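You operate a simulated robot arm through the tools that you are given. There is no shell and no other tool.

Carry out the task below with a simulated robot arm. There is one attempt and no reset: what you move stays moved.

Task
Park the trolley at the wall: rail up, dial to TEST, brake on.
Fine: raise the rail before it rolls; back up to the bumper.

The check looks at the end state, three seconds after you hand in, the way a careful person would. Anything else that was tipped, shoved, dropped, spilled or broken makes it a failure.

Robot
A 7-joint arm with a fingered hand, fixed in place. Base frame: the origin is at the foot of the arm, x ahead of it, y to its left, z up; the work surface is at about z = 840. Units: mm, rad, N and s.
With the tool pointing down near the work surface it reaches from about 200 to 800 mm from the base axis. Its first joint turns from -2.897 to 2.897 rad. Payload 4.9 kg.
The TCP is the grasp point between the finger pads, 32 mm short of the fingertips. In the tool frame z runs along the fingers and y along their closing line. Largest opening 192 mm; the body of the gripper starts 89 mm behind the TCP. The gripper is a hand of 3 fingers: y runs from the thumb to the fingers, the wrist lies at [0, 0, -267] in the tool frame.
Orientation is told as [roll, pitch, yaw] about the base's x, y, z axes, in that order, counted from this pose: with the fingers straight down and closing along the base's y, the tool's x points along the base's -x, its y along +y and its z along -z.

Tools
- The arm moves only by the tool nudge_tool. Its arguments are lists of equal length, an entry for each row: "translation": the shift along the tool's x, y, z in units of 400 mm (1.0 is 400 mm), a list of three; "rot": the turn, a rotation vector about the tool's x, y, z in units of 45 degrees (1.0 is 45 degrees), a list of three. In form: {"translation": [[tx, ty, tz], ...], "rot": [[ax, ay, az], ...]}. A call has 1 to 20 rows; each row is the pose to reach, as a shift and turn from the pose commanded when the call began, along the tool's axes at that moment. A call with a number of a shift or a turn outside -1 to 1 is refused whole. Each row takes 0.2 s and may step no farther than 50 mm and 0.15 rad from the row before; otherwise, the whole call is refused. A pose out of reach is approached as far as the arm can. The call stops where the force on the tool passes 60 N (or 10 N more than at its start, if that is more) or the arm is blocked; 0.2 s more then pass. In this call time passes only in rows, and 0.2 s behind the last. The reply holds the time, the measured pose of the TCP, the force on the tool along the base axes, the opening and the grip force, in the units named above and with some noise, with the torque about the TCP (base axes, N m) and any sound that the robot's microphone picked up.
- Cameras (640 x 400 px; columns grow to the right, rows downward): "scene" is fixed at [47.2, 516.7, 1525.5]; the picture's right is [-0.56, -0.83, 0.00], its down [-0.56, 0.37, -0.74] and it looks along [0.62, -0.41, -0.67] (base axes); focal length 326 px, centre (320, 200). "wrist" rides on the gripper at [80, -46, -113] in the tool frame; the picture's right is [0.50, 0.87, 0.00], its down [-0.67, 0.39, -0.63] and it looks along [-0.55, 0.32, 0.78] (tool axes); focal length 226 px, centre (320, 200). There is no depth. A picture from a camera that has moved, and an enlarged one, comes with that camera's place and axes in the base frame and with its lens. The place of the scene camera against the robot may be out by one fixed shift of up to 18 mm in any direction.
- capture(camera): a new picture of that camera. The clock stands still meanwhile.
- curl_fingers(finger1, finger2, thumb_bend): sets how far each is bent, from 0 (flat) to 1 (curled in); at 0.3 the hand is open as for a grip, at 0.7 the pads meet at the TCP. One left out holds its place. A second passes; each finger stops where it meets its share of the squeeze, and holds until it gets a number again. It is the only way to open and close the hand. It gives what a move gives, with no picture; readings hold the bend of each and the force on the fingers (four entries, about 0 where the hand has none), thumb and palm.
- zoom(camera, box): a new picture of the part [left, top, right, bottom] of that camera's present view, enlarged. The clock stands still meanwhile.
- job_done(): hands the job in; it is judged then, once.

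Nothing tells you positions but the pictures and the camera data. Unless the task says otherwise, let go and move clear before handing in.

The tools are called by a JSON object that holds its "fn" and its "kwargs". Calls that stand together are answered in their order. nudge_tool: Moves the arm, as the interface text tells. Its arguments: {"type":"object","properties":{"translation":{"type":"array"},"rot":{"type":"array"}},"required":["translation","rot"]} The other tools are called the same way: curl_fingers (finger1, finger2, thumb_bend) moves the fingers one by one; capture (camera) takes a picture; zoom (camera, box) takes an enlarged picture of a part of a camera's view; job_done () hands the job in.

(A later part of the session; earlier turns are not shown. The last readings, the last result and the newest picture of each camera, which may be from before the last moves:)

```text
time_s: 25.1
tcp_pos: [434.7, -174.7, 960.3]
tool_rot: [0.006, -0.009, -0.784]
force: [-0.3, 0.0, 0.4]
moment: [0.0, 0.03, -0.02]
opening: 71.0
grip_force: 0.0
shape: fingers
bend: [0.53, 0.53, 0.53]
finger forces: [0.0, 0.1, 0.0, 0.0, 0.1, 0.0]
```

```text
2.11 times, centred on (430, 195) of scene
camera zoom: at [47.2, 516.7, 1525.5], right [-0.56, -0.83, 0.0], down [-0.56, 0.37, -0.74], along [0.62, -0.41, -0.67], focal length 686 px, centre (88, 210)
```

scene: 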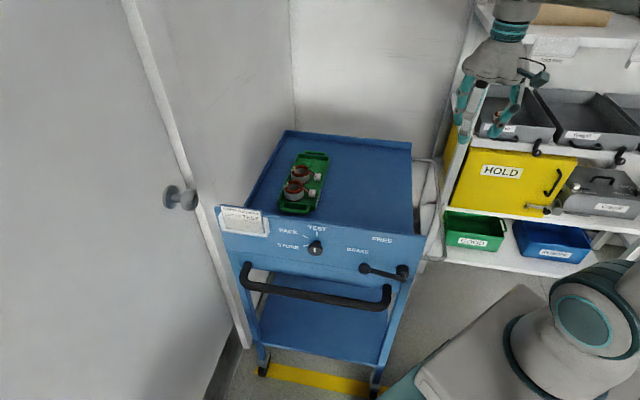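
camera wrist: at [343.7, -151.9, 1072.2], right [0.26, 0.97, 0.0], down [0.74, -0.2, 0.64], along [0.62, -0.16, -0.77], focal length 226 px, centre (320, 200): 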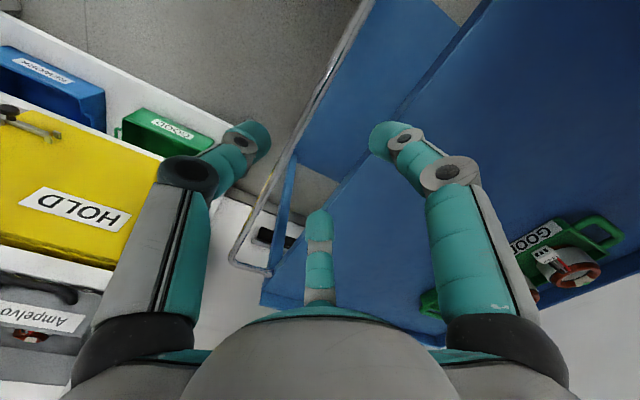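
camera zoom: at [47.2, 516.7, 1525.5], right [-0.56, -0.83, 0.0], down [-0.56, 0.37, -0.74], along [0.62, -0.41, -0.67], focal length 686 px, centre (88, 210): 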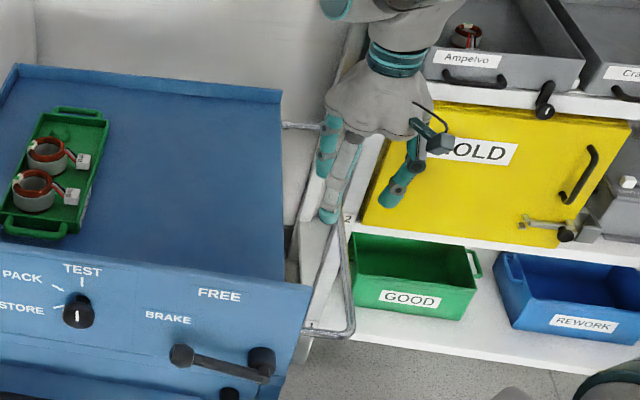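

The thumb is outside the bar and the fingers are between the bar and the tray. I'll descend so the bar sits between the pads, then close.

{"fn": "nudge_tool", "kwargs": {"translation": [[0, 0, 0.1], [0, 0, 0.2], [0, 0, 0.25], [0, 0, 0.3]], "rot": [[0, 0, 0], [0, 0, 0], [0, 0, 0], [0, 0, 0]]}}

{"fn": "capture", "kwargs": {"camera": "wrist"}}

{"fn": "zoom", "kwargs": {"camera": "scene", "box": [380, 150, 480, 270]}}

```text
time_s: 26.1
tcp_pos: [434.9, -175.2, 839.7]
tool_rot: [0.006, -0.007, -0.784]
force: [-0.1, -0.2, -0.1]
moment: [0.02, 0.04, -0.04]
opening: 71.1
grip_force: 0.1
shape: fingers
bend: [0.53, 0.53, 0.53]
finger forces: [0.1, 0.1, 0.0, 0.0, 0.0, 0.1]
```

```text
taken
camera wrist: at [344.2, -151.4, 951.3], right [0.26, 0.97, 0.0], down [0.74, -0.2, 0.64], along [0.62, -0.16, -0.77], focal length 226 px, centre (320, 200)
```

wrist: 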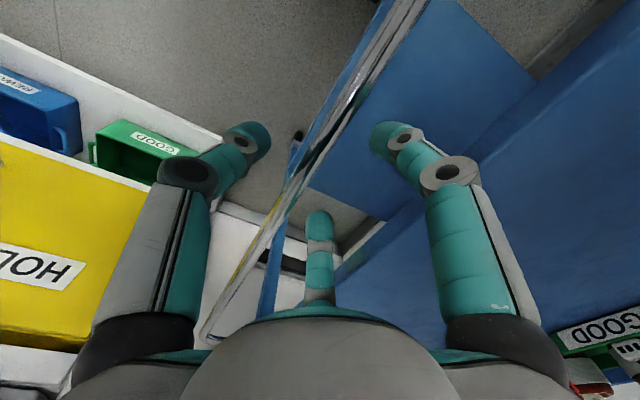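

```text
3.33 times, centred on (430, 210) of scene
camera zoom: at [47.2, 516.7, 1525.5], right [-0.56, -0.83, 0.0], down [-0.56, 0.37, -0.74], along [0.62, -0.41, -0.67], focal length 1085 px, centre (-47, 167)
```

zoom: 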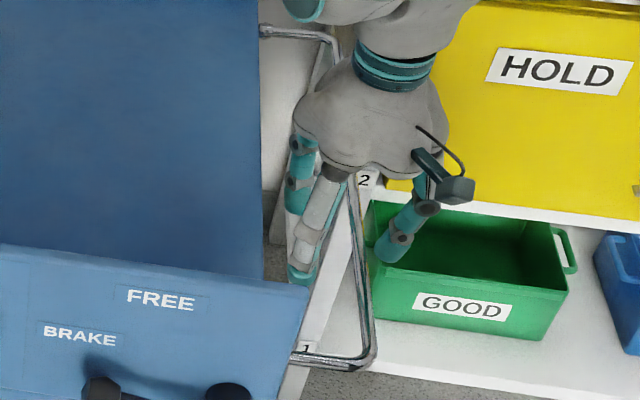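

The bar is between the thumb and the fingers. Closing.

{"fn": "curl_fingers", "kwargs": {"finger1": 0.68, "finger2": 0.68, "thumb_bend": 0.68}}

{"fn": "capture", "kwargs": {"camera": "wrist"}}

{"fn": "zoom", "kwargs": {"camera": "scene", "box": [380, 150, 480, 270]}}

```text
time_s: 27.1
tcp_pos: [435.0, -174.5, 840.1]
tool_rot: [0.008, -0.005, -0.785]
force: [-5.1, -5.8, -3.0]
moment: [0.0, -0.02, 0.04]
opening: 15.8
grip_force: 3.2
shape: fingers
bend: [0.68, 0.68, 0.66]
finger forces: [0.0, 0.0, 0.0, 0.0, 7.3, 0.0]
```

```text
taken
camera wrist: at [343.9, -151.5, 951.6], right [0.26, 0.97, 0.0], down [0.74, -0.2, 0.64], along [0.62, -0.16, -0.77], focal length 226 px, centre (320, 200)
```

wrist: 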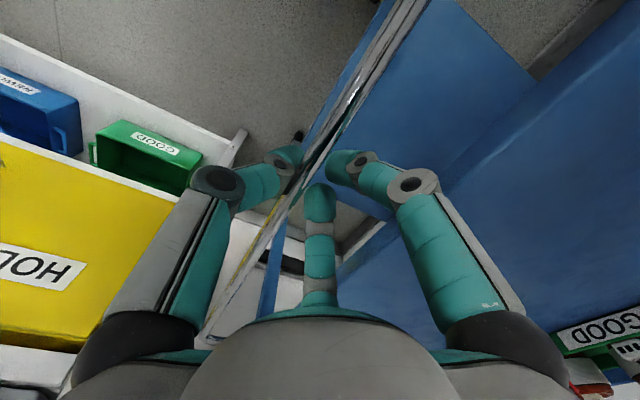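

```text
3.33 times, centred on (430, 210) of scene
camera zoom: at [47.2, 516.7, 1525.5], right [-0.56, -0.83, 0.0], down [-0.56, 0.37, -0.74], along [0.62, -0.41, -0.67], focal length 1085 px, centre (-47, 167)
```

zoom: 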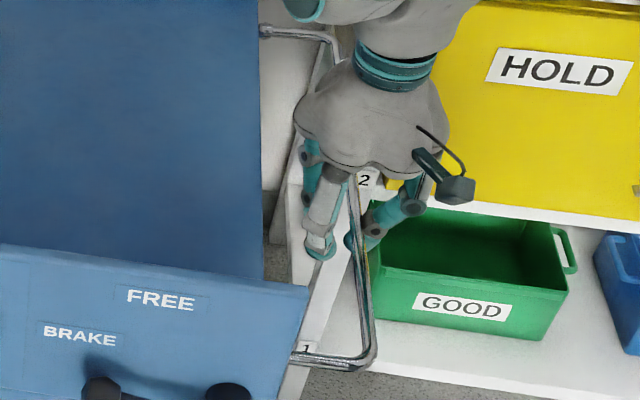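

The thumb touches the bar, but the fingers haven't reached it yet. I'll shift a few millimetres outward and close again.

{"fn": "nudge_tool", "kwargs": {"translation": [[0, -0.01, 0], [0, -0.02, 0]], "rot": [[0, 0, 0], [0, 0, 0]]}}

{"fn": "curl_fingers", "kwargs": {"finger1": 0.72, "finger2": 0.72, "thumb_bend": 0.72}}

{"fn": "zoom", "kwargs": {"camera": "wrist", "box": [220, 100, 420, 225]}}

```text
time_s: 27.7
tcp_pos: [431.0, -179.6, 839.9]
tool_rot: [0.006, -0.007, -0.786]
force: [-0.8, -0.2, -0.4]
moment: [0.01, -0.04, 0.01]
opening: 11.2
grip_force: 1.1
shape: fingers
bend: [0.68, 0.68, 0.68]
finger forces: [0.0, 0.0, 0.1, 0.0, 1.1, 0.0]
```

```text
time_s: 28.7
tcp_pos: [429.2, -179.6, 839.2]
tool_rot: [0.008, -0.006, -0.786]
force: [-4.7, -7.3, -1.8]
moment: [-0.06, -0.01, 0.0]
opening: 3.6
grip_force: 4.1
shape: fingers
bend: [0.71, 0.71, 0.69]
finger forces: [0.1, 0.0, 0.1, 0.0, 8.0, 0.0]
```

```text
3.20 times, centred on (320, 162) of wrist
camera zoom: at [338.9, -157.1, 952.1], right [0.26, 0.97, 0.0], down [0.74, -0.2, 0.64], along [0.62, -0.16, -0.77], focal length 723 px, centre (320, 320)
```

zoom: 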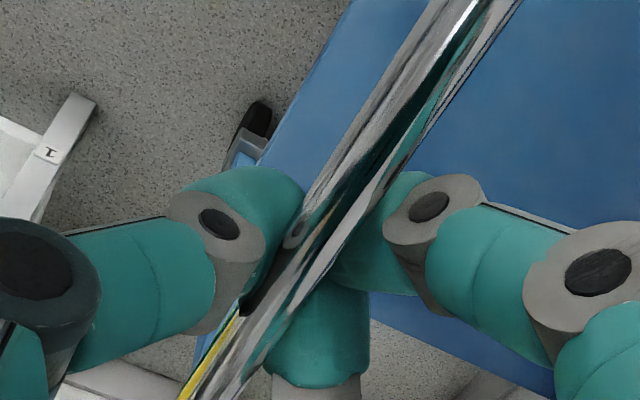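

The fingers are closed around and under the bar, forming a cradle. I'll lift it along the hinge arc and check halfway.

{"fn": "nudge_tool", "kwargs": {"translation": [[0, 0.0027, -0.0304], [0, 0.0106, -0.0599], [0, 0.0234, -0.0875], [0, 0.0409, -0.1125], [0, 0.0625, -0.1341]], "rot": [[0, 0, 0], [0, 0, 0], [0, 0, 0], [0, 0, 0], [0, 0, 0]]}}

{"fn": "capture", "kwargs": {"camera": "wrist"}}

{"fn": "zoom", "kwargs": {"camera": "scene", "box": [360, 100, 500, 290]}}

```text
time_s: 29.9
tcp_pos: [448.1, -162.5, 894.3]
tool_rot: [0.007, -0.007, -0.786]
force: [-2.2, -2.9, -0.1]
moment: [-0.04, -0.01, 0.02]
opening: 2.2
grip_force: 2.2
shape: fingers
bend: [0.71, 0.71, 0.69]
finger forces: [0.0, 0.0, 0.0, 0.1, 4.3, 0.0]
```

```text
taken
camera wrist: at [356.4, -139.5, 1006.7], right [0.26, 0.97, 0.0], down [0.74, -0.2, 0.64], along [0.62, -0.16, -0.77], focal length 226 px, centre (320, 200)
```

wrist: 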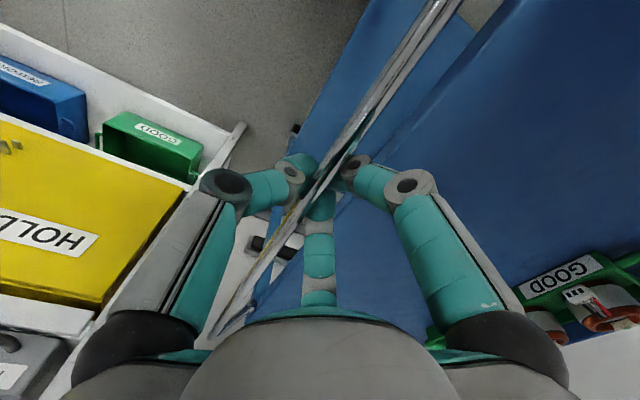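

```text
2.11 times, centred on (430, 195) of scene
camera zoom: at [47.2, 516.7, 1525.5], right [-0.56, -0.83, 0.0], down [-0.56, 0.37, -0.74], along [0.62, -0.41, -0.67], focal length 686 px, centre (88, 210)
```

zoom: 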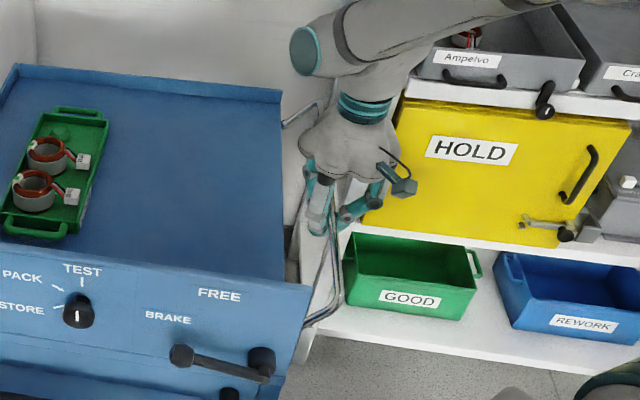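

The rail is swinging up with low force. Continuing the arc to vertical.

{"fn": "nudge_tool", "kwargs": {"translation": [[0, 0.025, -0.0175], [0, 0.0527, -0.0305], [0, 0.082, -0.0383], [0, 0.1125, -0.041]], "rot": [[0, 0, 0], [0, 0, 0], [0, 0, 0], [0, 0, 0]]}}

{"fn": "capture", "kwargs": {"camera": "wrist"}}

{"fn": "zoom", "kwargs": {"camera": "scene", "box": [360, 100, 500, 290]}}

```text
time_s: 30.9
tcp_pos: [479.1, -131.2, 910.2]
tool_rot: [0.006, -0.006, -0.784]
force: [0.0, 0.1, 0.8]
moment: [0.0, 0.03, 0.01]
opening: 1.8
grip_force: 0.1
shape: fingers
bend: [0.71, 0.71, 0.7]
finger forces: [0.0, 0.1, 0.0, 0.1, 0.0, 0.0]
```

```text
taken
camera wrist: at [387.9, -107.9, 1022.6], right [0.26, 0.97, 0.0], down [0.74, -0.2, 0.64], along [0.62, -0.16, -0.77], focal length 226 px, centre (320, 200)
```

wrist: 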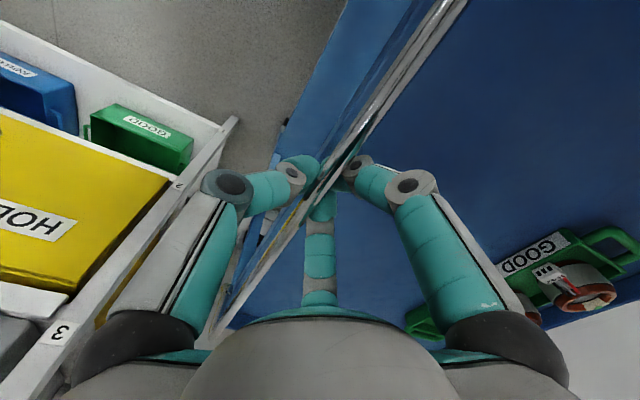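

```text
2.11 times, centred on (430, 195) of scene
camera zoom: at [47.2, 516.7, 1525.5], right [-0.56, -0.83, 0.0], down [-0.56, 0.37, -0.74], along [0.62, -0.41, -0.67], focal length 686 px, centre (88, 210)
```

zoom: 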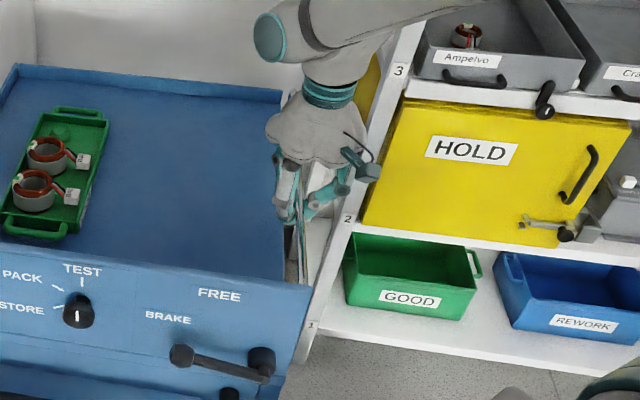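

The rail looks close to vertical. I'll push a little further inward to reach its stop or latch, watching the force.

{"fn": "nudge_tool", "kwargs": {"translation": [[0, 0.012, 0], [0, 0.024, 0.001], [0, 0.036, 0.003]], "rot": [[0, 0, 0], [0, 0, 0], [0, 0, 0]]}}

{"fn": "zoom", "kwargs": {"camera": "wrist", "box": [200, 0, 480, 360]}}

{"fn": "zoom", "kwargs": {"camera": "scene", "box": [380, 130, 480, 260]}}

```text
time_s: 31.7
tcp_pos: [487.2, -120.9, 907.9]
tool_rot: [0.005, -0.005, -0.786]
force: [-14.7, -14.2, 4.3]
moment: [-0.12, 0.12, 0.01]
opening: 9.2
grip_force: 7.5
shape: fingers
bend: [0.71, 0.71, 0.67]
finger forces: [0.0, 0.0, 0.0, 0.0, 16.2, 0.0]
```

```text
1.11 times, centred on (340, 180) of wrist
camera zoom: at [397.2, -97.9, 1021.2], right [0.26, 0.97, 0.0], down [0.74, -0.2, 0.64], along [0.61, -0.16, -0.77], focal length 251 px, centre (298, 222)
```

zoom: 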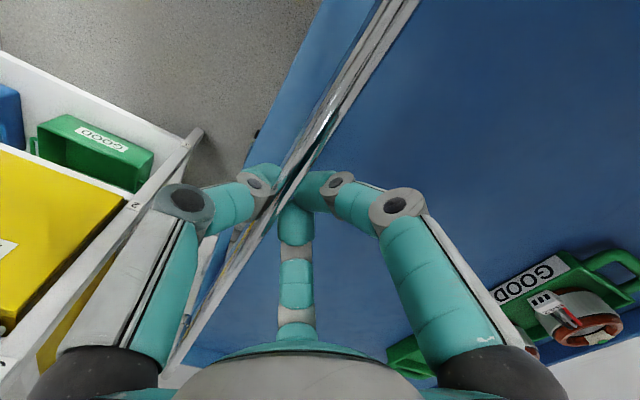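

```text
3.08 times, centred on (430, 195) of scene
camera zoom: at [47.2, 516.7, 1525.5], right [-0.56, -0.83, 0.0], down [-0.56, 0.37, -0.74], along [0.62, -0.41, -0.67], focal length 1002 px, centre (-18, 215)
```

zoom: 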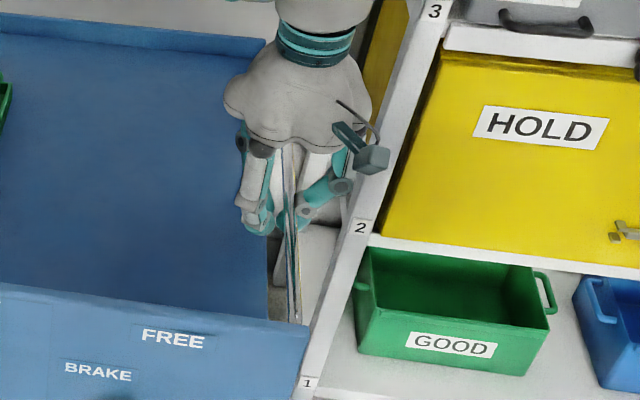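

The bar is now against a stop, with about 20 N of resistance. I'll open the fingers, lift away, and see whether the rail stays up.

{"fn": "nudge_tool", "kwargs": {"translation": [[0, -0.008, 0], [0, -0.012, 0]], "rot": [[0, 0, 0], [0, 0, 0]]}}

{"fn": "curl_fingers", "kwargs": {"finger1": 0.52, "finger2": 0.52, "thumb_bend": 0.52}}

{"fn": "capture", "kwargs": {"camera": "wrist"}}

{"fn": "nudge_tool", "kwargs": {"translation": [[0, 0, -0.08], [0, 0, -0.18], [0, 0, -0.28], [0, 0, -0.4], [0, 0, -0.5]], "rot": [[0, 0, 0], [0, 0, 0], [0, 0, 0], [0, 0, 0], [0, 0, 0]]}}

{"fn": "capture", "kwargs": {"camera": "wrist"}}

{"fn": "zoom", "kwargs": {"camera": "scene", "box": [360, 100, 500, 290]}}

```text
time_s: 32.3
tcp_pos: [485.9, -124.5, 908.7]
tool_rot: [0.007, -0.003, -0.787]
force: [-7.4, -6.4, -3.3]
moment: [0.0, 0.05, 0.0]
opening: 6.3
grip_force: 5.0
shape: fingers
bend: [0.71, 0.71, 0.67]
finger forces: [0.0, 0.0, 0.1, 0.0, 10.1, 0.0]
```

```text
time_s: 33.3
tcp_pos: [485.5, -123.7, 909.6]
tool_rot: [0.007, -0.006, -0.786]
force: [0.0, -0.8, -0.6]
moment: [0.02, -0.03, -0.02]
opening: 75.0
grip_force: 0.1
shape: fingers
bend: [0.52, 0.52, 0.52]
finger forces: [0.0, 0.1, 0.0, 0.0, 0.0, 0.0]
```

```text
taken
camera wrist: at [394.7, -100.8, 1021.4], right [0.26, 0.97, 0.0], down [0.74, -0.2, 0.64], along [0.62, -0.16, -0.77], focal length 226 px, centre (320, 200)
```

wrist: 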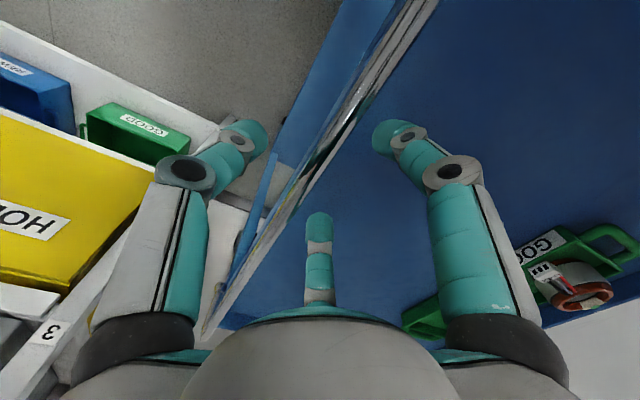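

```text
time_s: 34.5
tcp_pos: [483.6, -124.2, 1109.9]
tool_rot: [0.004, -0.006, -0.786]
force: [-0.9, -0.6, -1.2]
moment: [0.02, 0.03, -0.01]
opening: 75.2
grip_force: 0.1
shape: fingers
bend: [0.52, 0.52, 0.52]
finger forces: [0.0, 0.0, 0.0, 0.1, 0.1, 0.1]
```

```text
taken
camera wrist: at [392.8, -100.7, 1221.5], right [0.26, 0.97, 0.0], down [0.74, -0.2, 0.64], along [0.62, -0.16, -0.77], focal length 226 px, centre (320, 200)
```

wrist: 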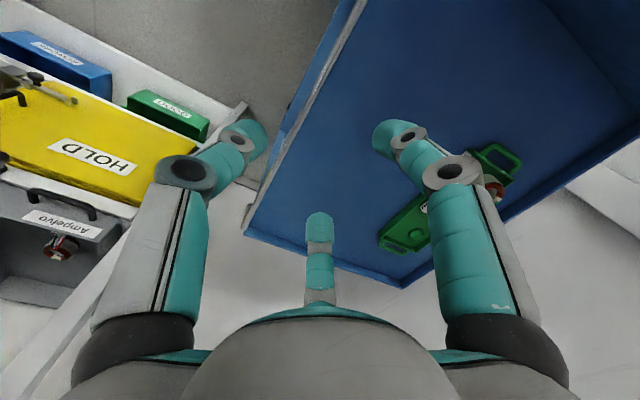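

```text
2.11 times, centred on (430, 195) of scene
camera zoom: at [47.2, 516.7, 1525.5], right [-0.56, -0.83, 0.0], down [-0.56, 0.37, -0.74], along [0.62, -0.41, -0.67], focal length 686 px, centre (88, 210)
```

zoom: 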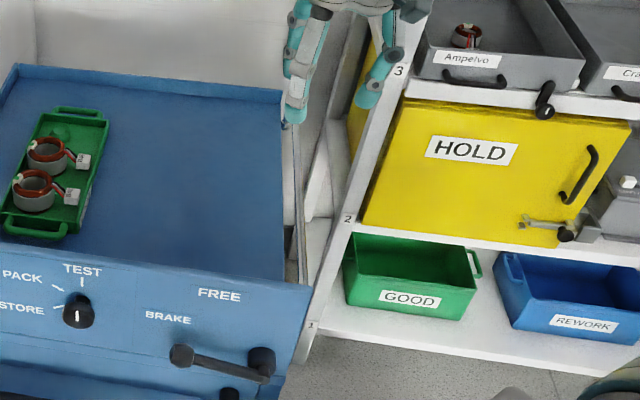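

The rail stays upright by itself. Now I'll bring the hand round to the front of the panel for the brake lever: thumb up, fingers below, pointing at the panel.

{"fn": "nudge_tool", "kwargs": {"translation": [[0.0954, 0.0178, -0.025], [0.1908, 0.0357, -0.05], [0.2862, 0.0535, -0.075], [0.3816, 0.0713, -0.1], [0.477, 0.0891, -0.125], [0.5724, 0.107, -0.15], [0.6678, 0.1248, -0.175]], "rot": [[0, 0, -0.143], [0, 0, -0.286], [0, 0, -0.429], [0, 0, -0.572], [0, 0, -0.715], [0, 0, -0.858], [0, 0, -1]]}}

{"fn": "nudge_tool", "kwargs": {"translation": [[0.0417, 0.0667, 0.025], [0.0833, 0.1333, 0.05], [0.125, 0.2, 0.075], [0.1667, 0.2667, 0.1], [0.2083, 0.3333, 0.125], [0.25, 0.4, 0.15]], "rot": [[0, 0, -0.1667], [0, 0, -0.3333], [0, 0, -0.5], [0, 0, -0.6667], [0, 0, -0.8333], [0, 0, -1]]}}

{"fn": "nudge_tool", "kwargs": {"translation": [[-0.0117, 0, 0.05], [-0.0233, 0, 0.1], [-0.035, 0, 0.15], [-0.0467, 0, 0.2], [-0.0583, 0, 0.25], [-0.07, 0, 0.3]], "rot": [[0.15, 0, 0], [0.3, 0, 0], [0.45, 0, 0], [0.6, 0, 0], [0.75, 0, 0], [0.9, 0, 0]]}}

{"fn": "capture", "kwargs": {"camera": "wrist"}}

{"fn": "capture", "kwargs": {"camera": "scene"}}

```text
time_s: 36.1
tcp_pos: [330.5, 100.7, 1177.6]
tool_rot: [0.0, -0.009, 0.004]
force: [-0.7, 0.1, 0.9]
moment: [-0.01, -0.03, -0.02]
opening: 75.7
grip_force: 0.0
shape: fingers
bend: [0.52, 0.52, 0.52]
finger forces: [0.0, 0.1, 0.1, 0.1, 0.1, 0.1]
```

```text
time_s: 37.5
tcp_pos: [230.6, 261.9, 1117.7]
tool_rot: [-0.005, -0.008, 0.786]
force: [-0.4, -0.5, 0.7]
moment: [0.01, -0.01, 0.01]
opening: 75.3
grip_force: 0.0
shape: fingers
bend: [0.52, 0.52, 0.52]
finger forces: [0.1, 0.0, 0.0, 0.1, 0.0, 0.0]
```

```text
time_s: 38.9
tcp_pos: [250.3, 280.4, 997.9]
tool_rot: [-0.713, -0.006, 0.786]
force: [0.7, 0.8, -0.6]
moment: [0.01, 0.03, -0.01]
opening: 75.3
grip_force: 0.1
shape: fingers
bend: [0.52, 0.52, 0.52]
finger forces: [0.0, 0.1, 0.1, 0.0, 0.0, 0.1]
```

```text
taken
camera wrist: at [164.4, 250.6, 1112.6], right [-0.81, 0.11, -0.57], down [-0.03, 0.97, 0.23], along [0.58, 0.2, -0.79], focal length 226 px, centre (320, 200)
```

wrist: 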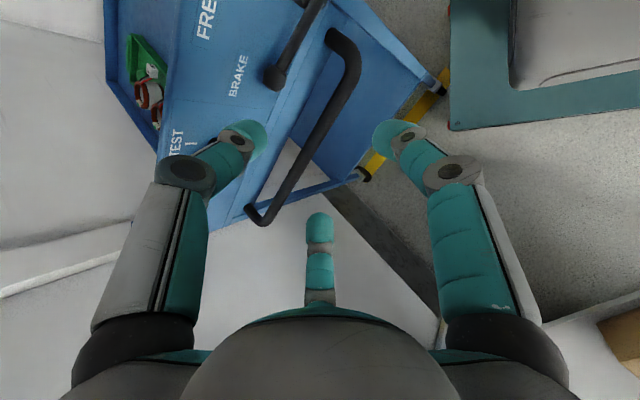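

```text
taken
```

scene: 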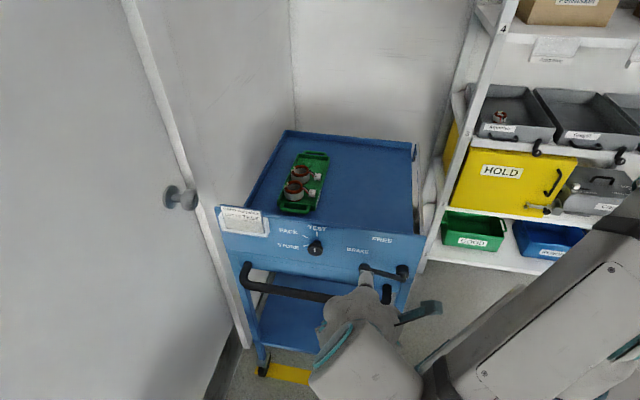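

The lever knob triangulates consistently at u≈375, n≈-150, z≈896. I'll check the raised rail while the view is clear and finish the approach.

{"fn": "zoom", "kwargs": {"camera": "scene", "box": [380, 120, 470, 260]}}

{"fn": "nudge_tool", "kwargs": {"translation": [[0, -0.0022, 0.0512], [0, -0.0044, 0.1024], [0, -0.0066, 0.1536], [0, -0.0088, 0.2048], [0, -0.011, 0.256]], "rot": [[0.1534, 0, 0], [0.3068, 0, 0], [0.4602, 0, 0], [0.6136, 0, 0], [0.767, 0, 0]]}}

{"fn": "capture", "kwargs": {"camera": "wrist"}}

{"fn": "capture", "kwargs": {"camera": "scene"}}

```text
2.86 times, centred on (425, 190) of scene
camera zoom: at [47.2, 516.7, 1525.5], right [-0.56, -0.83, 0.0], down [-0.56, 0.37, -0.74], along [0.62, -0.41, -0.67], focal length 930 px, centre (20, 229)
```

zoom: 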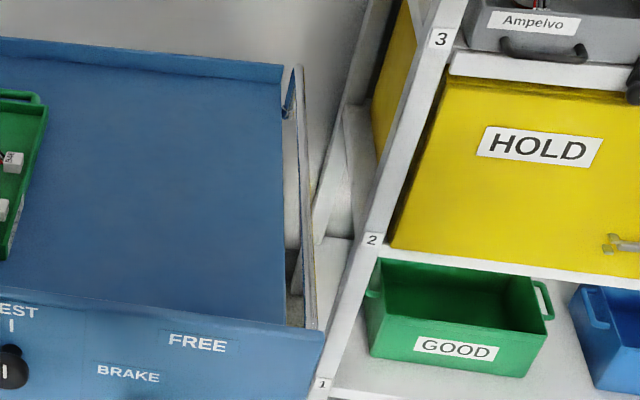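

```text
time_s: 40.1
tcp_pos: [301.0, 231.5, 923.3]
tool_rot: [-1.316, -0.008, 0.785]
force: [-0.5, 0.3, 1.5]
moment: [0.01, -0.02, 0.01]
opening: 75.3
grip_force: 0.1
shape: fingers
bend: [0.52, 0.52, 0.52]
finger forces: [0.0, 0.0, 0.0, 0.0, 0.1, 0.1]
```

```text
taken
camera wrist: at [174.2, 243.0, 995.6], right [-0.5, -0.19, -0.84], down [-0.03, 0.98, -0.21], along [0.86, -0.08, -0.5], focal length 226 px, centre (320, 200)
```

wrist: 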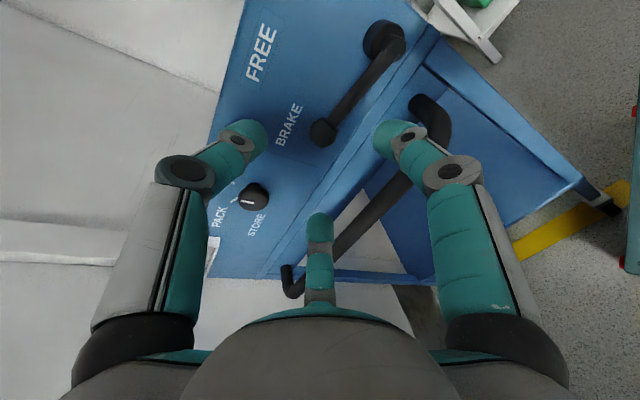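

```text
taken
```

scene: 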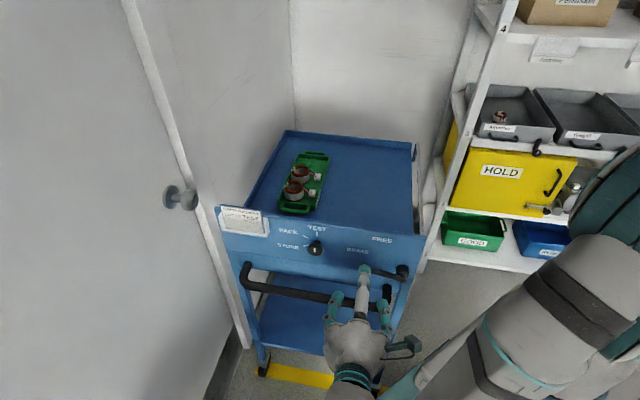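

The rail arms look vertical. I'll level the tool a bit more and move in so the thumb is above and the two fingers below the lever knob.

{"fn": "nudge_tool", "kwargs": {"translation": [[0.0022, 0.0023, 0.0518], [0.0044, 0.0046, 0.1035], [0.0066, 0.007, 0.1553], [0.0088, 0.0093, 0.207]], "rot": [[0.0555, 0, 0], [0.111, 0, 0], [0.1665, 0, 0], [0.222, 0, 0]]}}

{"fn": "capture", "kwargs": {"camera": "wrist"}}

{"fn": "zoom", "kwargs": {"camera": "scene", "box": [310, 210, 430, 300]}}

```text
time_s: 41.1
tcp_pos: [355.4, 171.9, 897.0]
tool_rot: [-1.49, -0.007, 0.785]
force: [-1.1, 0.6, -1.4]
moment: [0.04, -0.01, -0.03]
opening: 76.9
grip_force: 0.3
shape: fingers
bend: [0.52, 0.52, 0.52]
finger forces: [0.9, 0.0, 0.0, 0.0, 0.0, 0.1]
```

```text
taken
camera wrist: at [220.5, 191.7, 952.7], right [-0.4, -0.3, -0.87], down [0.01, 0.94, -0.33], along [0.92, -0.14, -0.37], focal length 226 px, centre (320, 200)
```

wrist: 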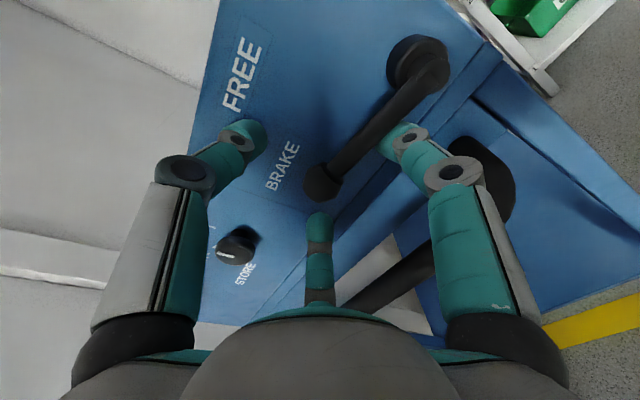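

```text
4.44 times, centred on (370, 255) of scene
camera zoom: at [47.2, 516.7, 1525.5], right [-0.56, -0.83, 0.0], down [-0.56, 0.37, -0.74], along [0.62, -0.41, -0.67], focal length 1447 px, centre (98, -44)
```

zoom: 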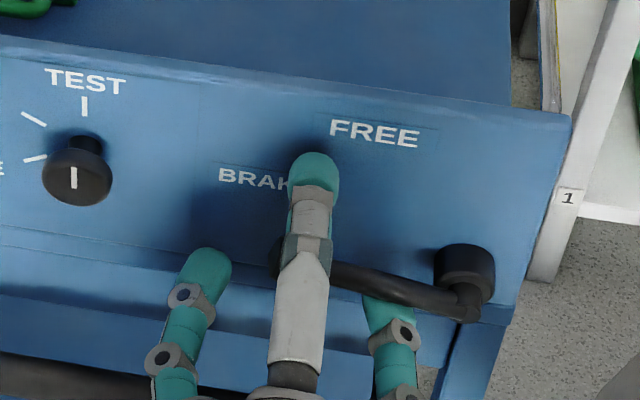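

The thumb is above and the right finger just under the lever arm. I'll close lightly around the knob.

{"fn": "curl_fingers", "kwargs": {"finger1": 0.63, "finger2": 0.63, "thumb_bend": 0.63}}

{"fn": "capture", "kwargs": {"camera": "wrist"}}

{"fn": "zoom", "kwargs": {"camera": "scene", "box": [310, 210, 430, 300]}}

```text
time_s: 42.1
tcp_pos: [355.9, 170.2, 898.1]
tool_rot: [-1.49, -0.008, 0.787]
force: [-0.2, -2.4, -4.1]
moment: [0.11, 0.02, 0.0]
opening: 38.2
grip_force: 2.1
shape: fingers
bend: [0.6, 0.63, 0.63]
finger forces: [3.3, 0.1, 0.0, 0.1, 0.0, 0.0]
```

```text
taken
camera wrist: at [220.4, 191.9, 952.9], right [-0.4, -0.3, -0.87], down [0.01, 0.94, -0.33], along [0.92, -0.14, -0.37], focal length 226 px, centre (320, 200)
```

wrist: 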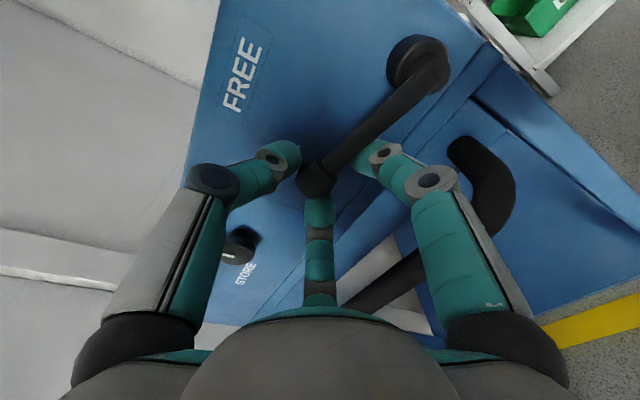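

```text
4.44 times, centred on (370, 255) of scene
camera zoom: at [47.2, 516.7, 1525.5], right [-0.56, -0.83, 0.0], down [-0.56, 0.37, -0.74], along [0.62, -0.41, -0.67], focal length 1447 px, centre (98, -44)
```

zoom: 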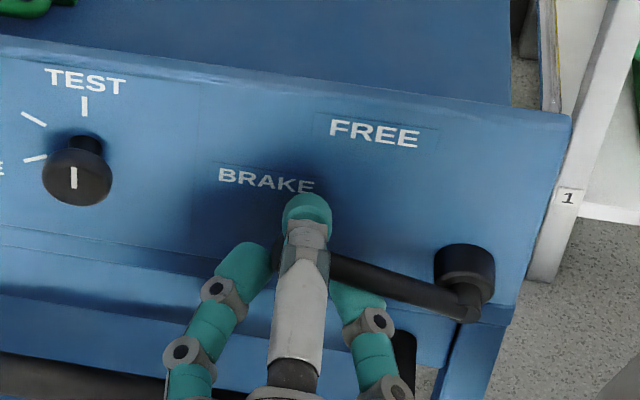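

The knob is caged. I'll swing the lever up along its arc (pivot at u≈284, z≈886), rolling the hand with it, and pause partway.

{"fn": "nudge_tool", "kwargs": {"translation": [[0.004, -0.0232, -0.002], [0.0105, -0.0456, -0.004], [0.0193, -0.0672, -0.0059], [0.0305, -0.0881, -0.0077], [0.0435, -0.1076, -0.0094]], "rot": [[0, 0, 0.1333], [0, 0, 0.2667], [0, 0, 0.4], [0, 0, 0.5333], [0, 0, 0.6667]]}}

{"fn": "capture", "kwargs": {"camera": "wrist"}}

{"fn": "zoom", "kwargs": {"camera": "scene", "box": [310, 210, 430, 300]}}

```text
time_s: 43.3
tcp_pos: [342.0, 159.4, 941.0]
tool_rot: [-1.477, -0.53, 0.737]
force: [0.8, -1.0, -2.4]
moment: [0.09, -0.01, 0.02]
opening: 35.0
grip_force: 1.4
shape: fingers
bend: [0.61, 0.63, 0.63]
finger forces: [2.1, 0.0, 0.0, 0.0, 0.7, 0.0]
```

```text
taken
camera wrist: at [196.3, 174.2, 949.8], right [-0.05, 0.06, -1.0], down [0.1, 0.99, 0.06], along [0.99, -0.1, -0.06], focal length 226 px, centre (320, 200)
```

wrist: 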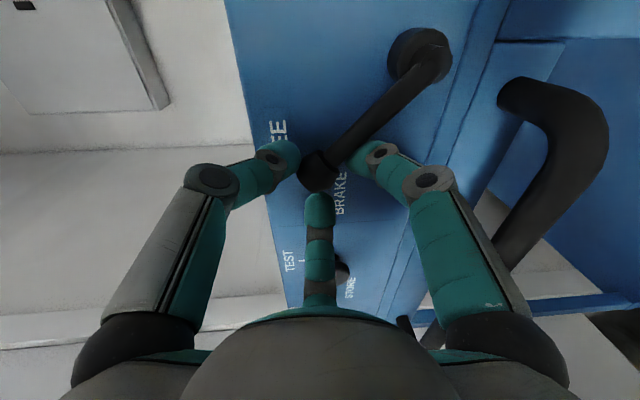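

```text
4.44 times, centred on (370, 255) of scene
camera zoom: at [47.2, 516.7, 1525.5], right [-0.56, -0.83, 0.0], down [-0.56, 0.37, -0.74], along [0.62, -0.41, -0.67], focal length 1447 px, centre (98, -44)
```

zoom: 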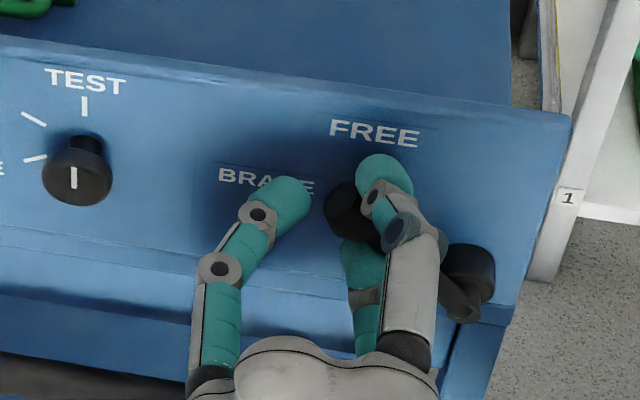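

The lever follows with very little force. Continuing toward FREE.

{"fn": "nudge_tool", "kwargs": {"translation": [[0.0042, -0.0233, -0.0015], [0.0108, -0.0458, -0.003], [0.0195, -0.0675, -0.0043]], "rot": [[0, 0, 0.1333], [0, 0, 0.2667], [0, 0, 0.4]]}}

{"fn": "capture", "kwargs": {"camera": "wrist"}}

{"fn": "zoom", "kwargs": {"camera": "scene", "box": [310, 210, 430, 300]}}

```text
time_s: 44.1
tcp_pos: [327.5, 144.9, 960.4]
tool_rot: [-1.448, -0.843, 0.694]
force: [0.1, -0.4, -2.1]
moment: [0.03, 0.02, 0.03]
opening: 34.4
grip_force: 0.6
shape: fingers
bend: [0.62, 0.63, 0.63]
finger forces: [1.5, 0.1, 0.0, 0.0, 0.7, 0.1]
```

```text
taken
camera wrist: at [183.3, 165.0, 940.9], right [0.17, 0.28, -0.95], down [0.09, 0.95, 0.3], along [0.98, -0.13, 0.14], focal length 226 px, centre (320, 200)
```

wrist: 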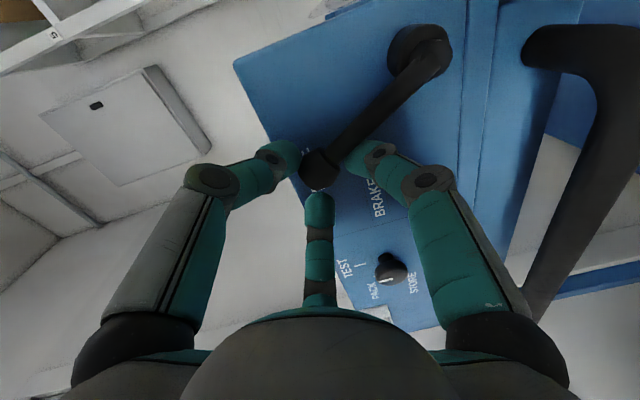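

```text
4.44 times, centred on (370, 255) of scene
camera zoom: at [47.2, 516.7, 1525.5], right [-0.56, -0.83, 0.0], down [-0.56, 0.37, -0.74], along [0.62, -0.41, -0.67], focal length 1447 px, centre (98, -44)
```

zoom: 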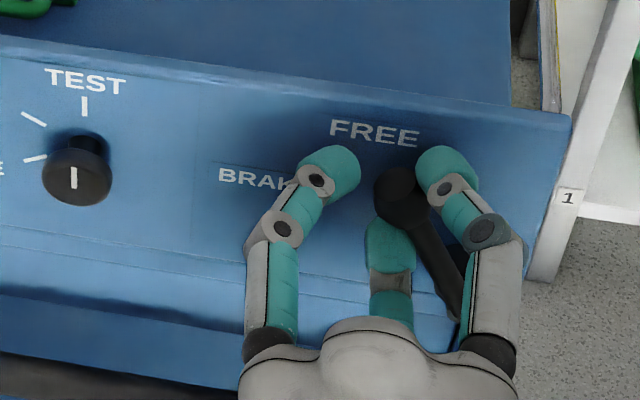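

The lever now points at FREE. I'll nudge it slightly further to check it's at its end stop.

{"fn": "nudge_tool", "kwargs": {"translation": [[0.002, -0.0116, -0.0005], [0.0041, -0.0232, -0.001]], "rot": [[0, 0, 0.0667], [0, 0, 0.1333]]}}

{"fn": "capture", "kwargs": {"camera": "wrist"}}

{"fn": "zoom", "kwargs": {"camera": "scene", "box": [310, 210, 430, 300]}}

```text
time_s: 44.7
tcp_pos: [321.9, 139.2, 965.1]
tool_rot: [-1.433, -0.947, 0.674]
force: [0.3, 0.3, -2.5]
moment: [0.01, 0.0, -0.01]
opening: 33.8
grip_force: 0.2
shape: fingers
bend: [0.62, 0.63, 0.63]
finger forces: [1.5, 0.0, 0.0, 0.1, 0.6, 0.0]
```

```text
taken
camera wrist: at [179.8, 162.1, 937.2], right [0.24, 0.34, -0.91], down [0.07, 0.93, 0.37], along [0.97, -0.15, 0.2], focal length 226 px, centre (320, 200)
```

wrist: 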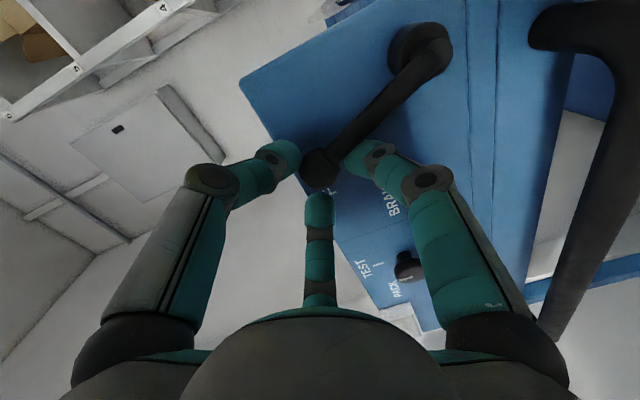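

```text
4.44 times, centred on (370, 255) of scene
camera zoom: at [47.2, 516.7, 1525.5], right [-0.56, -0.83, 0.0], down [-0.56, 0.37, -0.74], along [0.62, -0.41, -0.67], focal length 1447 px, centre (98, -44)
```

zoom: 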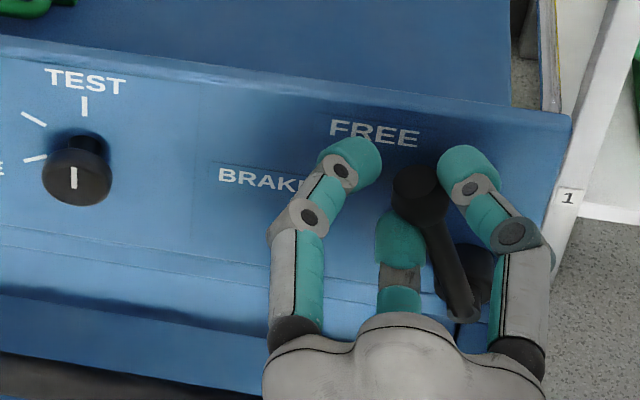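

It's still turning freely, so I'll go a bit further to find the end stop.

{"fn": "nudge_tool", "kwargs": {"translation": [[0.002, -0.0128, 0], [0.005, -0.0256, -0.0005], [0.008, -0.0383, -0.001]], "rot": [[0, 0, 0.074], [0, 0, 0.148], [0, 0, 0.222]]}}

{"fn": "capture", "kwargs": {"camera": "wrist"}}

{"fn": "zoom", "kwargs": {"camera": "scene", "box": [310, 210, 430, 300]}}

```text
time_s: 45.5
tcp_pos: [312.4, 129.0, 972.0]
tool_rot: [-1.386, -1.119, 0.617]
force: [-0.2, -0.7, -1.7]
moment: [0.03, -0.01, 0.01]
opening: 33.4
grip_force: 1.6
shape: fingers
bend: [0.62, 0.63, 0.63]
finger forces: [1.3, 0.0, 0.1, 0.0, 0.7, 0.0]
```

```text
taken
camera wrist: at [174.2, 157.9, 929.6], right [0.35, 0.45, -0.82], down [0.03, 0.87, 0.49], along [0.94, -0.2, 0.29], focal length 226 px, centre (320, 200)
```

wrist: 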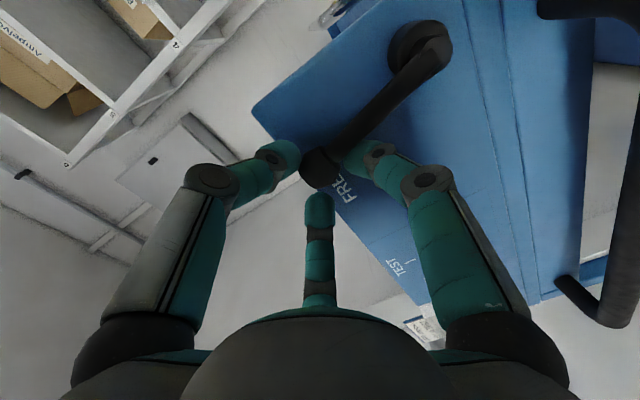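

```text
4.44 times, centred on (370, 255) of scene
camera zoom: at [47.2, 516.7, 1525.5], right [-0.56, -0.83, 0.0], down [-0.56, 0.37, -0.74], along [0.62, -0.41, -0.67], focal length 1447 px, centre (98, -44)
```

zoom: 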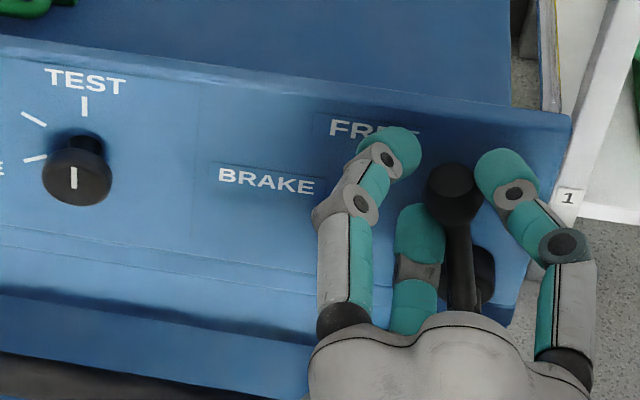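

The lever is nearly vertical, well past the FREE mark, so the brake should be off. I'll open, back straight out, and look.

{"fn": "curl_fingers", "kwargs": {"finger1": 0.54, "finger2": 0.54, "thumb_bend": 0.54}}

{"fn": "nudge_tool", "kwargs": {"translation": [[0, 0, -0.1], [0, 0, -0.2], [0, 0, -0.3]], "rot": [[0, 0, 0], [0, 0, 0], [0, 0, 0]]}}

{"fn": "capture", "kwargs": {"camera": "wrist"}}

{"fn": "zoom", "kwargs": {"camera": "scene", "box": [310, 200, 450, 300]}}

```text
time_s: 46.5
tcp_pos: [311.3, 130.5, 971.5]
tool_rot: [-1.385, -1.117, 0.618]
force: [0.1, 0.2, 0.0]
moment: [0.0, 0.0, 0.0]
opening: 66.8
grip_force: 0.1
shape: fingers
bend: [0.54, 0.54, 0.54]
finger forces: [0.0, 0.0, 0.0, 0.1, 0.1, 0.0]
```

```text
time_s: 47.3
tcp_pos: [237.9, 205.1, 987.2]
tool_rot: [-1.342, -1.127, 0.524]
force: [-0.4, -0.3, -1.0]
moment: [0.03, -0.01, -0.03]
opening: 66.7
grip_force: 0.1
shape: fingers
bend: [0.54, 0.54, 0.54]
finger forces: [0.1, 0.0, 0.0, 0.1, 0.0, 0.0]
```

```text
taken
camera wrist: at [102.4, 242.2, 945.0], right [0.38, 0.45, -0.81], down [0.08, 0.86, 0.51], along [0.92, -0.25, 0.29], focal length 226 px, centre (320, 200)
```

wrist: 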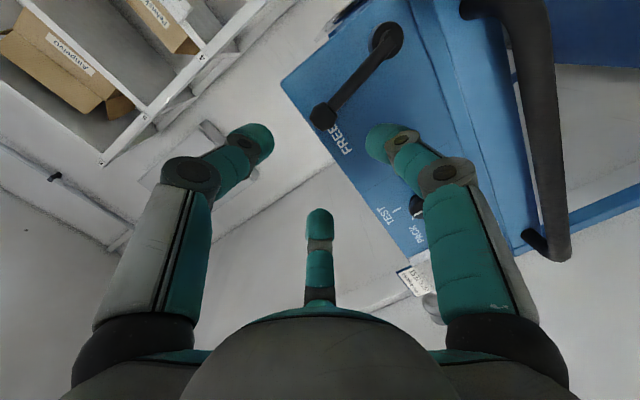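

```text
4.00 times, centred on (380, 250) of scene
camera zoom: at [47.2, 516.7, 1525.5], right [-0.56, -0.83, 0.0], down [-0.56, 0.37, -0.74], along [0.62, -0.41, -0.67], focal length 1302 px, centre (80, 0)
```

zoom: 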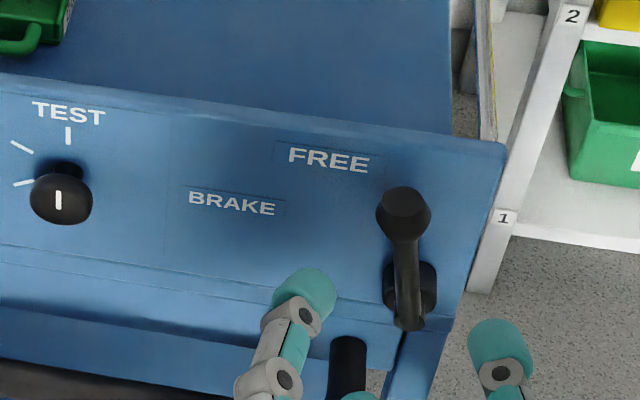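

The lever is upright at FREE. To roll the trolley evenly, I'll straddle the dial with three fingertips on the panel around its center and push straight back. First I'll move in front of the dial.

{"fn": "nudge_tool", "kwargs": {"translation": [[-0.0113, 0.0785, 0.0222], [-0.0227, 0.157, 0.0443], [-0.034, 0.2355, 0.0665], [-0.0453, 0.314, 0.0887], [-0.0567, 0.3925, 0.1108], [-0.068, 0.471, 0.133]], "rot": [[0, 0, -0.1667], [0, 0, -0.3333], [0, 0, -0.5], [0, 0, -0.6667], [0, 0, -0.8333], [0, 0, -1]]}}

{"fn": "capture", "kwargs": {"camera": "wrist"}}

{"fn": "capture", "kwargs": {"camera": "scene"}}

```text
time_s: 48.7
tcp_pos: [390.8, 309.7, 920.9]
tool_rot: [-1.486, -0.335, 0.755]
force: [-0.1, -0.5, -0.2]
moment: [0.02, 0.0, -0.04]
opening: 66.7
grip_force: 0.0
shape: fingers
bend: [0.54, 0.54, 0.54]
finger forces: [0.0, 0.0, 0.0, 0.1, 0.0, 0.1]
```

```text
taken
camera wrist: at [247.0, 323.4, 947.1], right [-0.19, -0.08, -0.98], down [0.09, 0.99, -0.09], along [0.98, -0.1, -0.18], focal length 226 px, centre (320, 200)
```

wrist: 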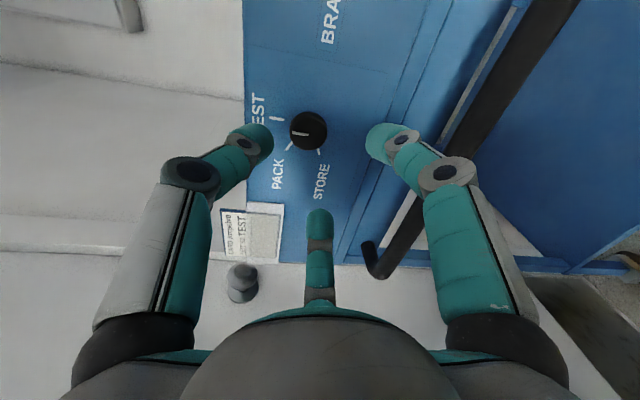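

```text
taken
```

scene: 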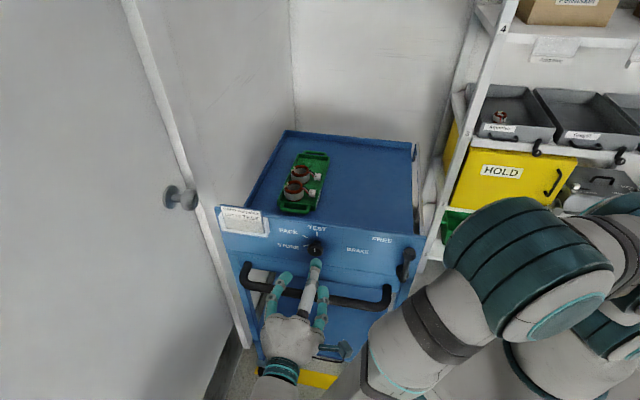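

The hand is centered in front of the dial. I'll approach until just short of contact, then push slowly.

{"fn": "nudge_tool", "kwargs": {"translation": [[-0.0017, -0.0113, 0.0575], [-0.0033, -0.0227, 0.115], [-0.005, -0.034, 0.1725]], "rot": [[0, 0, 0], [0, 0, 0], [0, 0, 0]]}}

{"fn": "nudge_tool", "kwargs": {"translation": [[-0.0004, -0.0009, 0.0125], [-0.0008, -0.0018, 0.025], [-0.0012, -0.0027, 0.0374], [-0.0017, -0.0036, 0.0498], [-0.0021, -0.0045, 0.0623], [-0.0025, -0.0053, 0.0747], [-0.0029, -0.0062, 0.0872], [-0.0033, -0.0071, 0.0997]], "rot": [[0, 0, 0], [0, 0, 0], [0, 0, 0], [0, 0, 0], [0, 0, 0], [0, 0, 0], [0, 0, 0], [0, 0, 0]]}}

{"fn": "capture", "kwargs": {"camera": "wrist"}}

{"fn": "capture", "kwargs": {"camera": "scene"}}

```text
time_s: 49.5
tcp_pos: [437.3, 258.2, 928.6]
tool_rot: [-1.487, -0.336, 0.759]
force: [-0.9, -0.2, -0.3]
moment: [0.04, -0.03, 0.0]
opening: 66.9
grip_force: 0.1
shape: fingers
bend: [0.54, 0.54, 0.54]
finger forces: [0.1, 0.0, 0.0, 0.0, 0.1, 0.0]
```

```text
time_s: 51.3
tcp_pos: [466.8, 230.2, 929.5]
tool_rot: [-1.485, -0.337, 0.757]
force: [0.5, 0.0, 0.4]
moment: [-0.02, -0.02, 0.03]
opening: 67.3
grip_force: 0.1
shape: fingers
bend: [0.54, 0.54, 0.54]
finger forces: [0.0, 0.1, 0.1, 0.0, 0.5, 0.0]
```

```text
taken
camera wrist: at [322.5, 243.2, 955.4], right [-0.19, -0.07, -0.98], down [0.09, 0.99, -0.09], along [0.98, -0.1, -0.18], focal length 226 px, centre (320, 200)
```

wrist: 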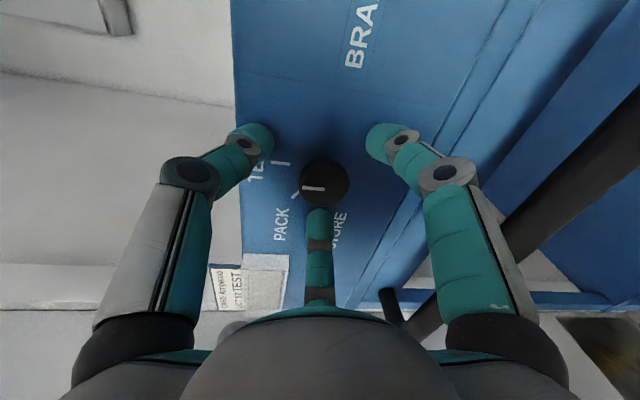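

```text
taken
```

scene: 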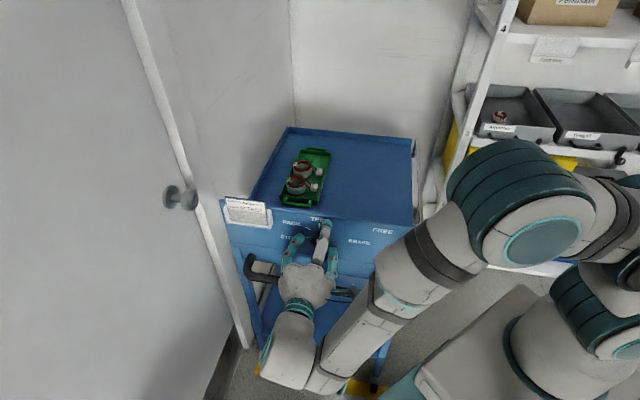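

The trolley is rolling back with little resistance. I'll keep pushing at a slow, steady speed.

{"fn": "nudge_tool", "kwargs": {"translation": [[-0.0005, -0.0011, 0.015], [-0.001, -0.0021, 0.0299], [-0.0015, -0.0032, 0.0449], [-0.002, -0.0043, 0.0598], [-0.0025, -0.0053, 0.0748], [-0.003, -0.0064, 0.0897], [-0.0035, -0.0075, 0.1047], [-0.004, -0.0085, 0.1196], [-0.0045, -0.0096, 0.1346], [-0.005, -0.0107, 0.1495], [-0.0054, -0.0117, 0.1645], [-0.0059, -0.0128, 0.1794]], "rot": [[0, 0, 0], [0, 0, 0], [0, 0, 0], [0, 0, 0], [0, 0, 0], [0, 0, 0], [0, 0, 0], [0, 0, 0], [0, 0, 0], [0, 0, 0], [0, 0, 0], [0, 0, 0]]}}

{"fn": "capture", "kwargs": {"camera": "wrist"}}

{"fn": "capture", "kwargs": {"camera": "scene"}}

```text
time_s: 53.9
tcp_pos: [517.4, 177.9, 928.3]
tool_rot: [-1.486, -0.337, 0.758]
force: [-0.2, -0.7, -0.8]
moment: [0.01, -0.02, -0.01]
opening: 67.1
grip_force: 0.0
shape: fingers
bend: [0.54, 0.54, 0.54]
finger forces: [0.0, 0.1, 0.1, 0.0, 0.0, 0.0]
```

```text
taken
camera wrist: at [373.8, 192.3, 954.5], right [-0.19, -0.07, -0.98], down [0.09, 0.99, -0.09], along [0.98, -0.1, -0.18], focal length 226 px, centre (320, 200)
```

wrist: 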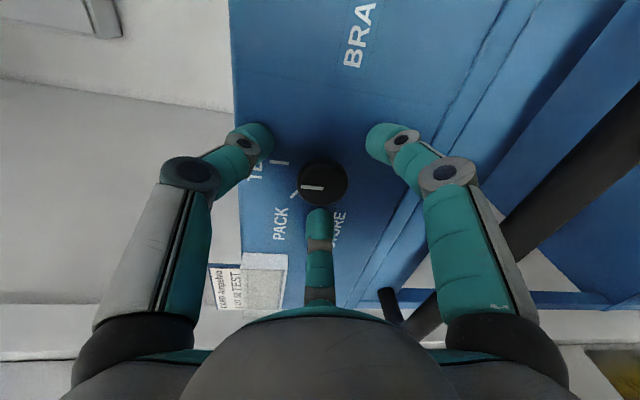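

```text
taken
```

scene: 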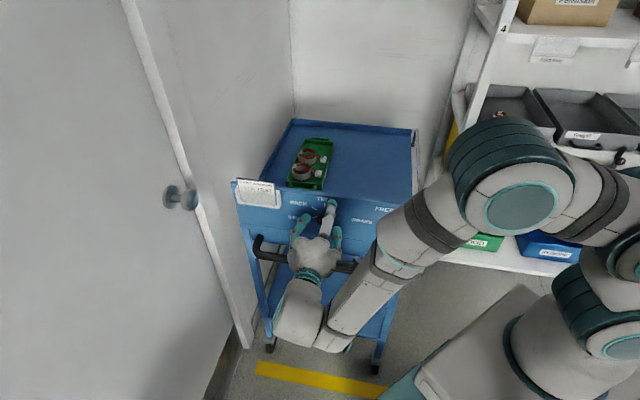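

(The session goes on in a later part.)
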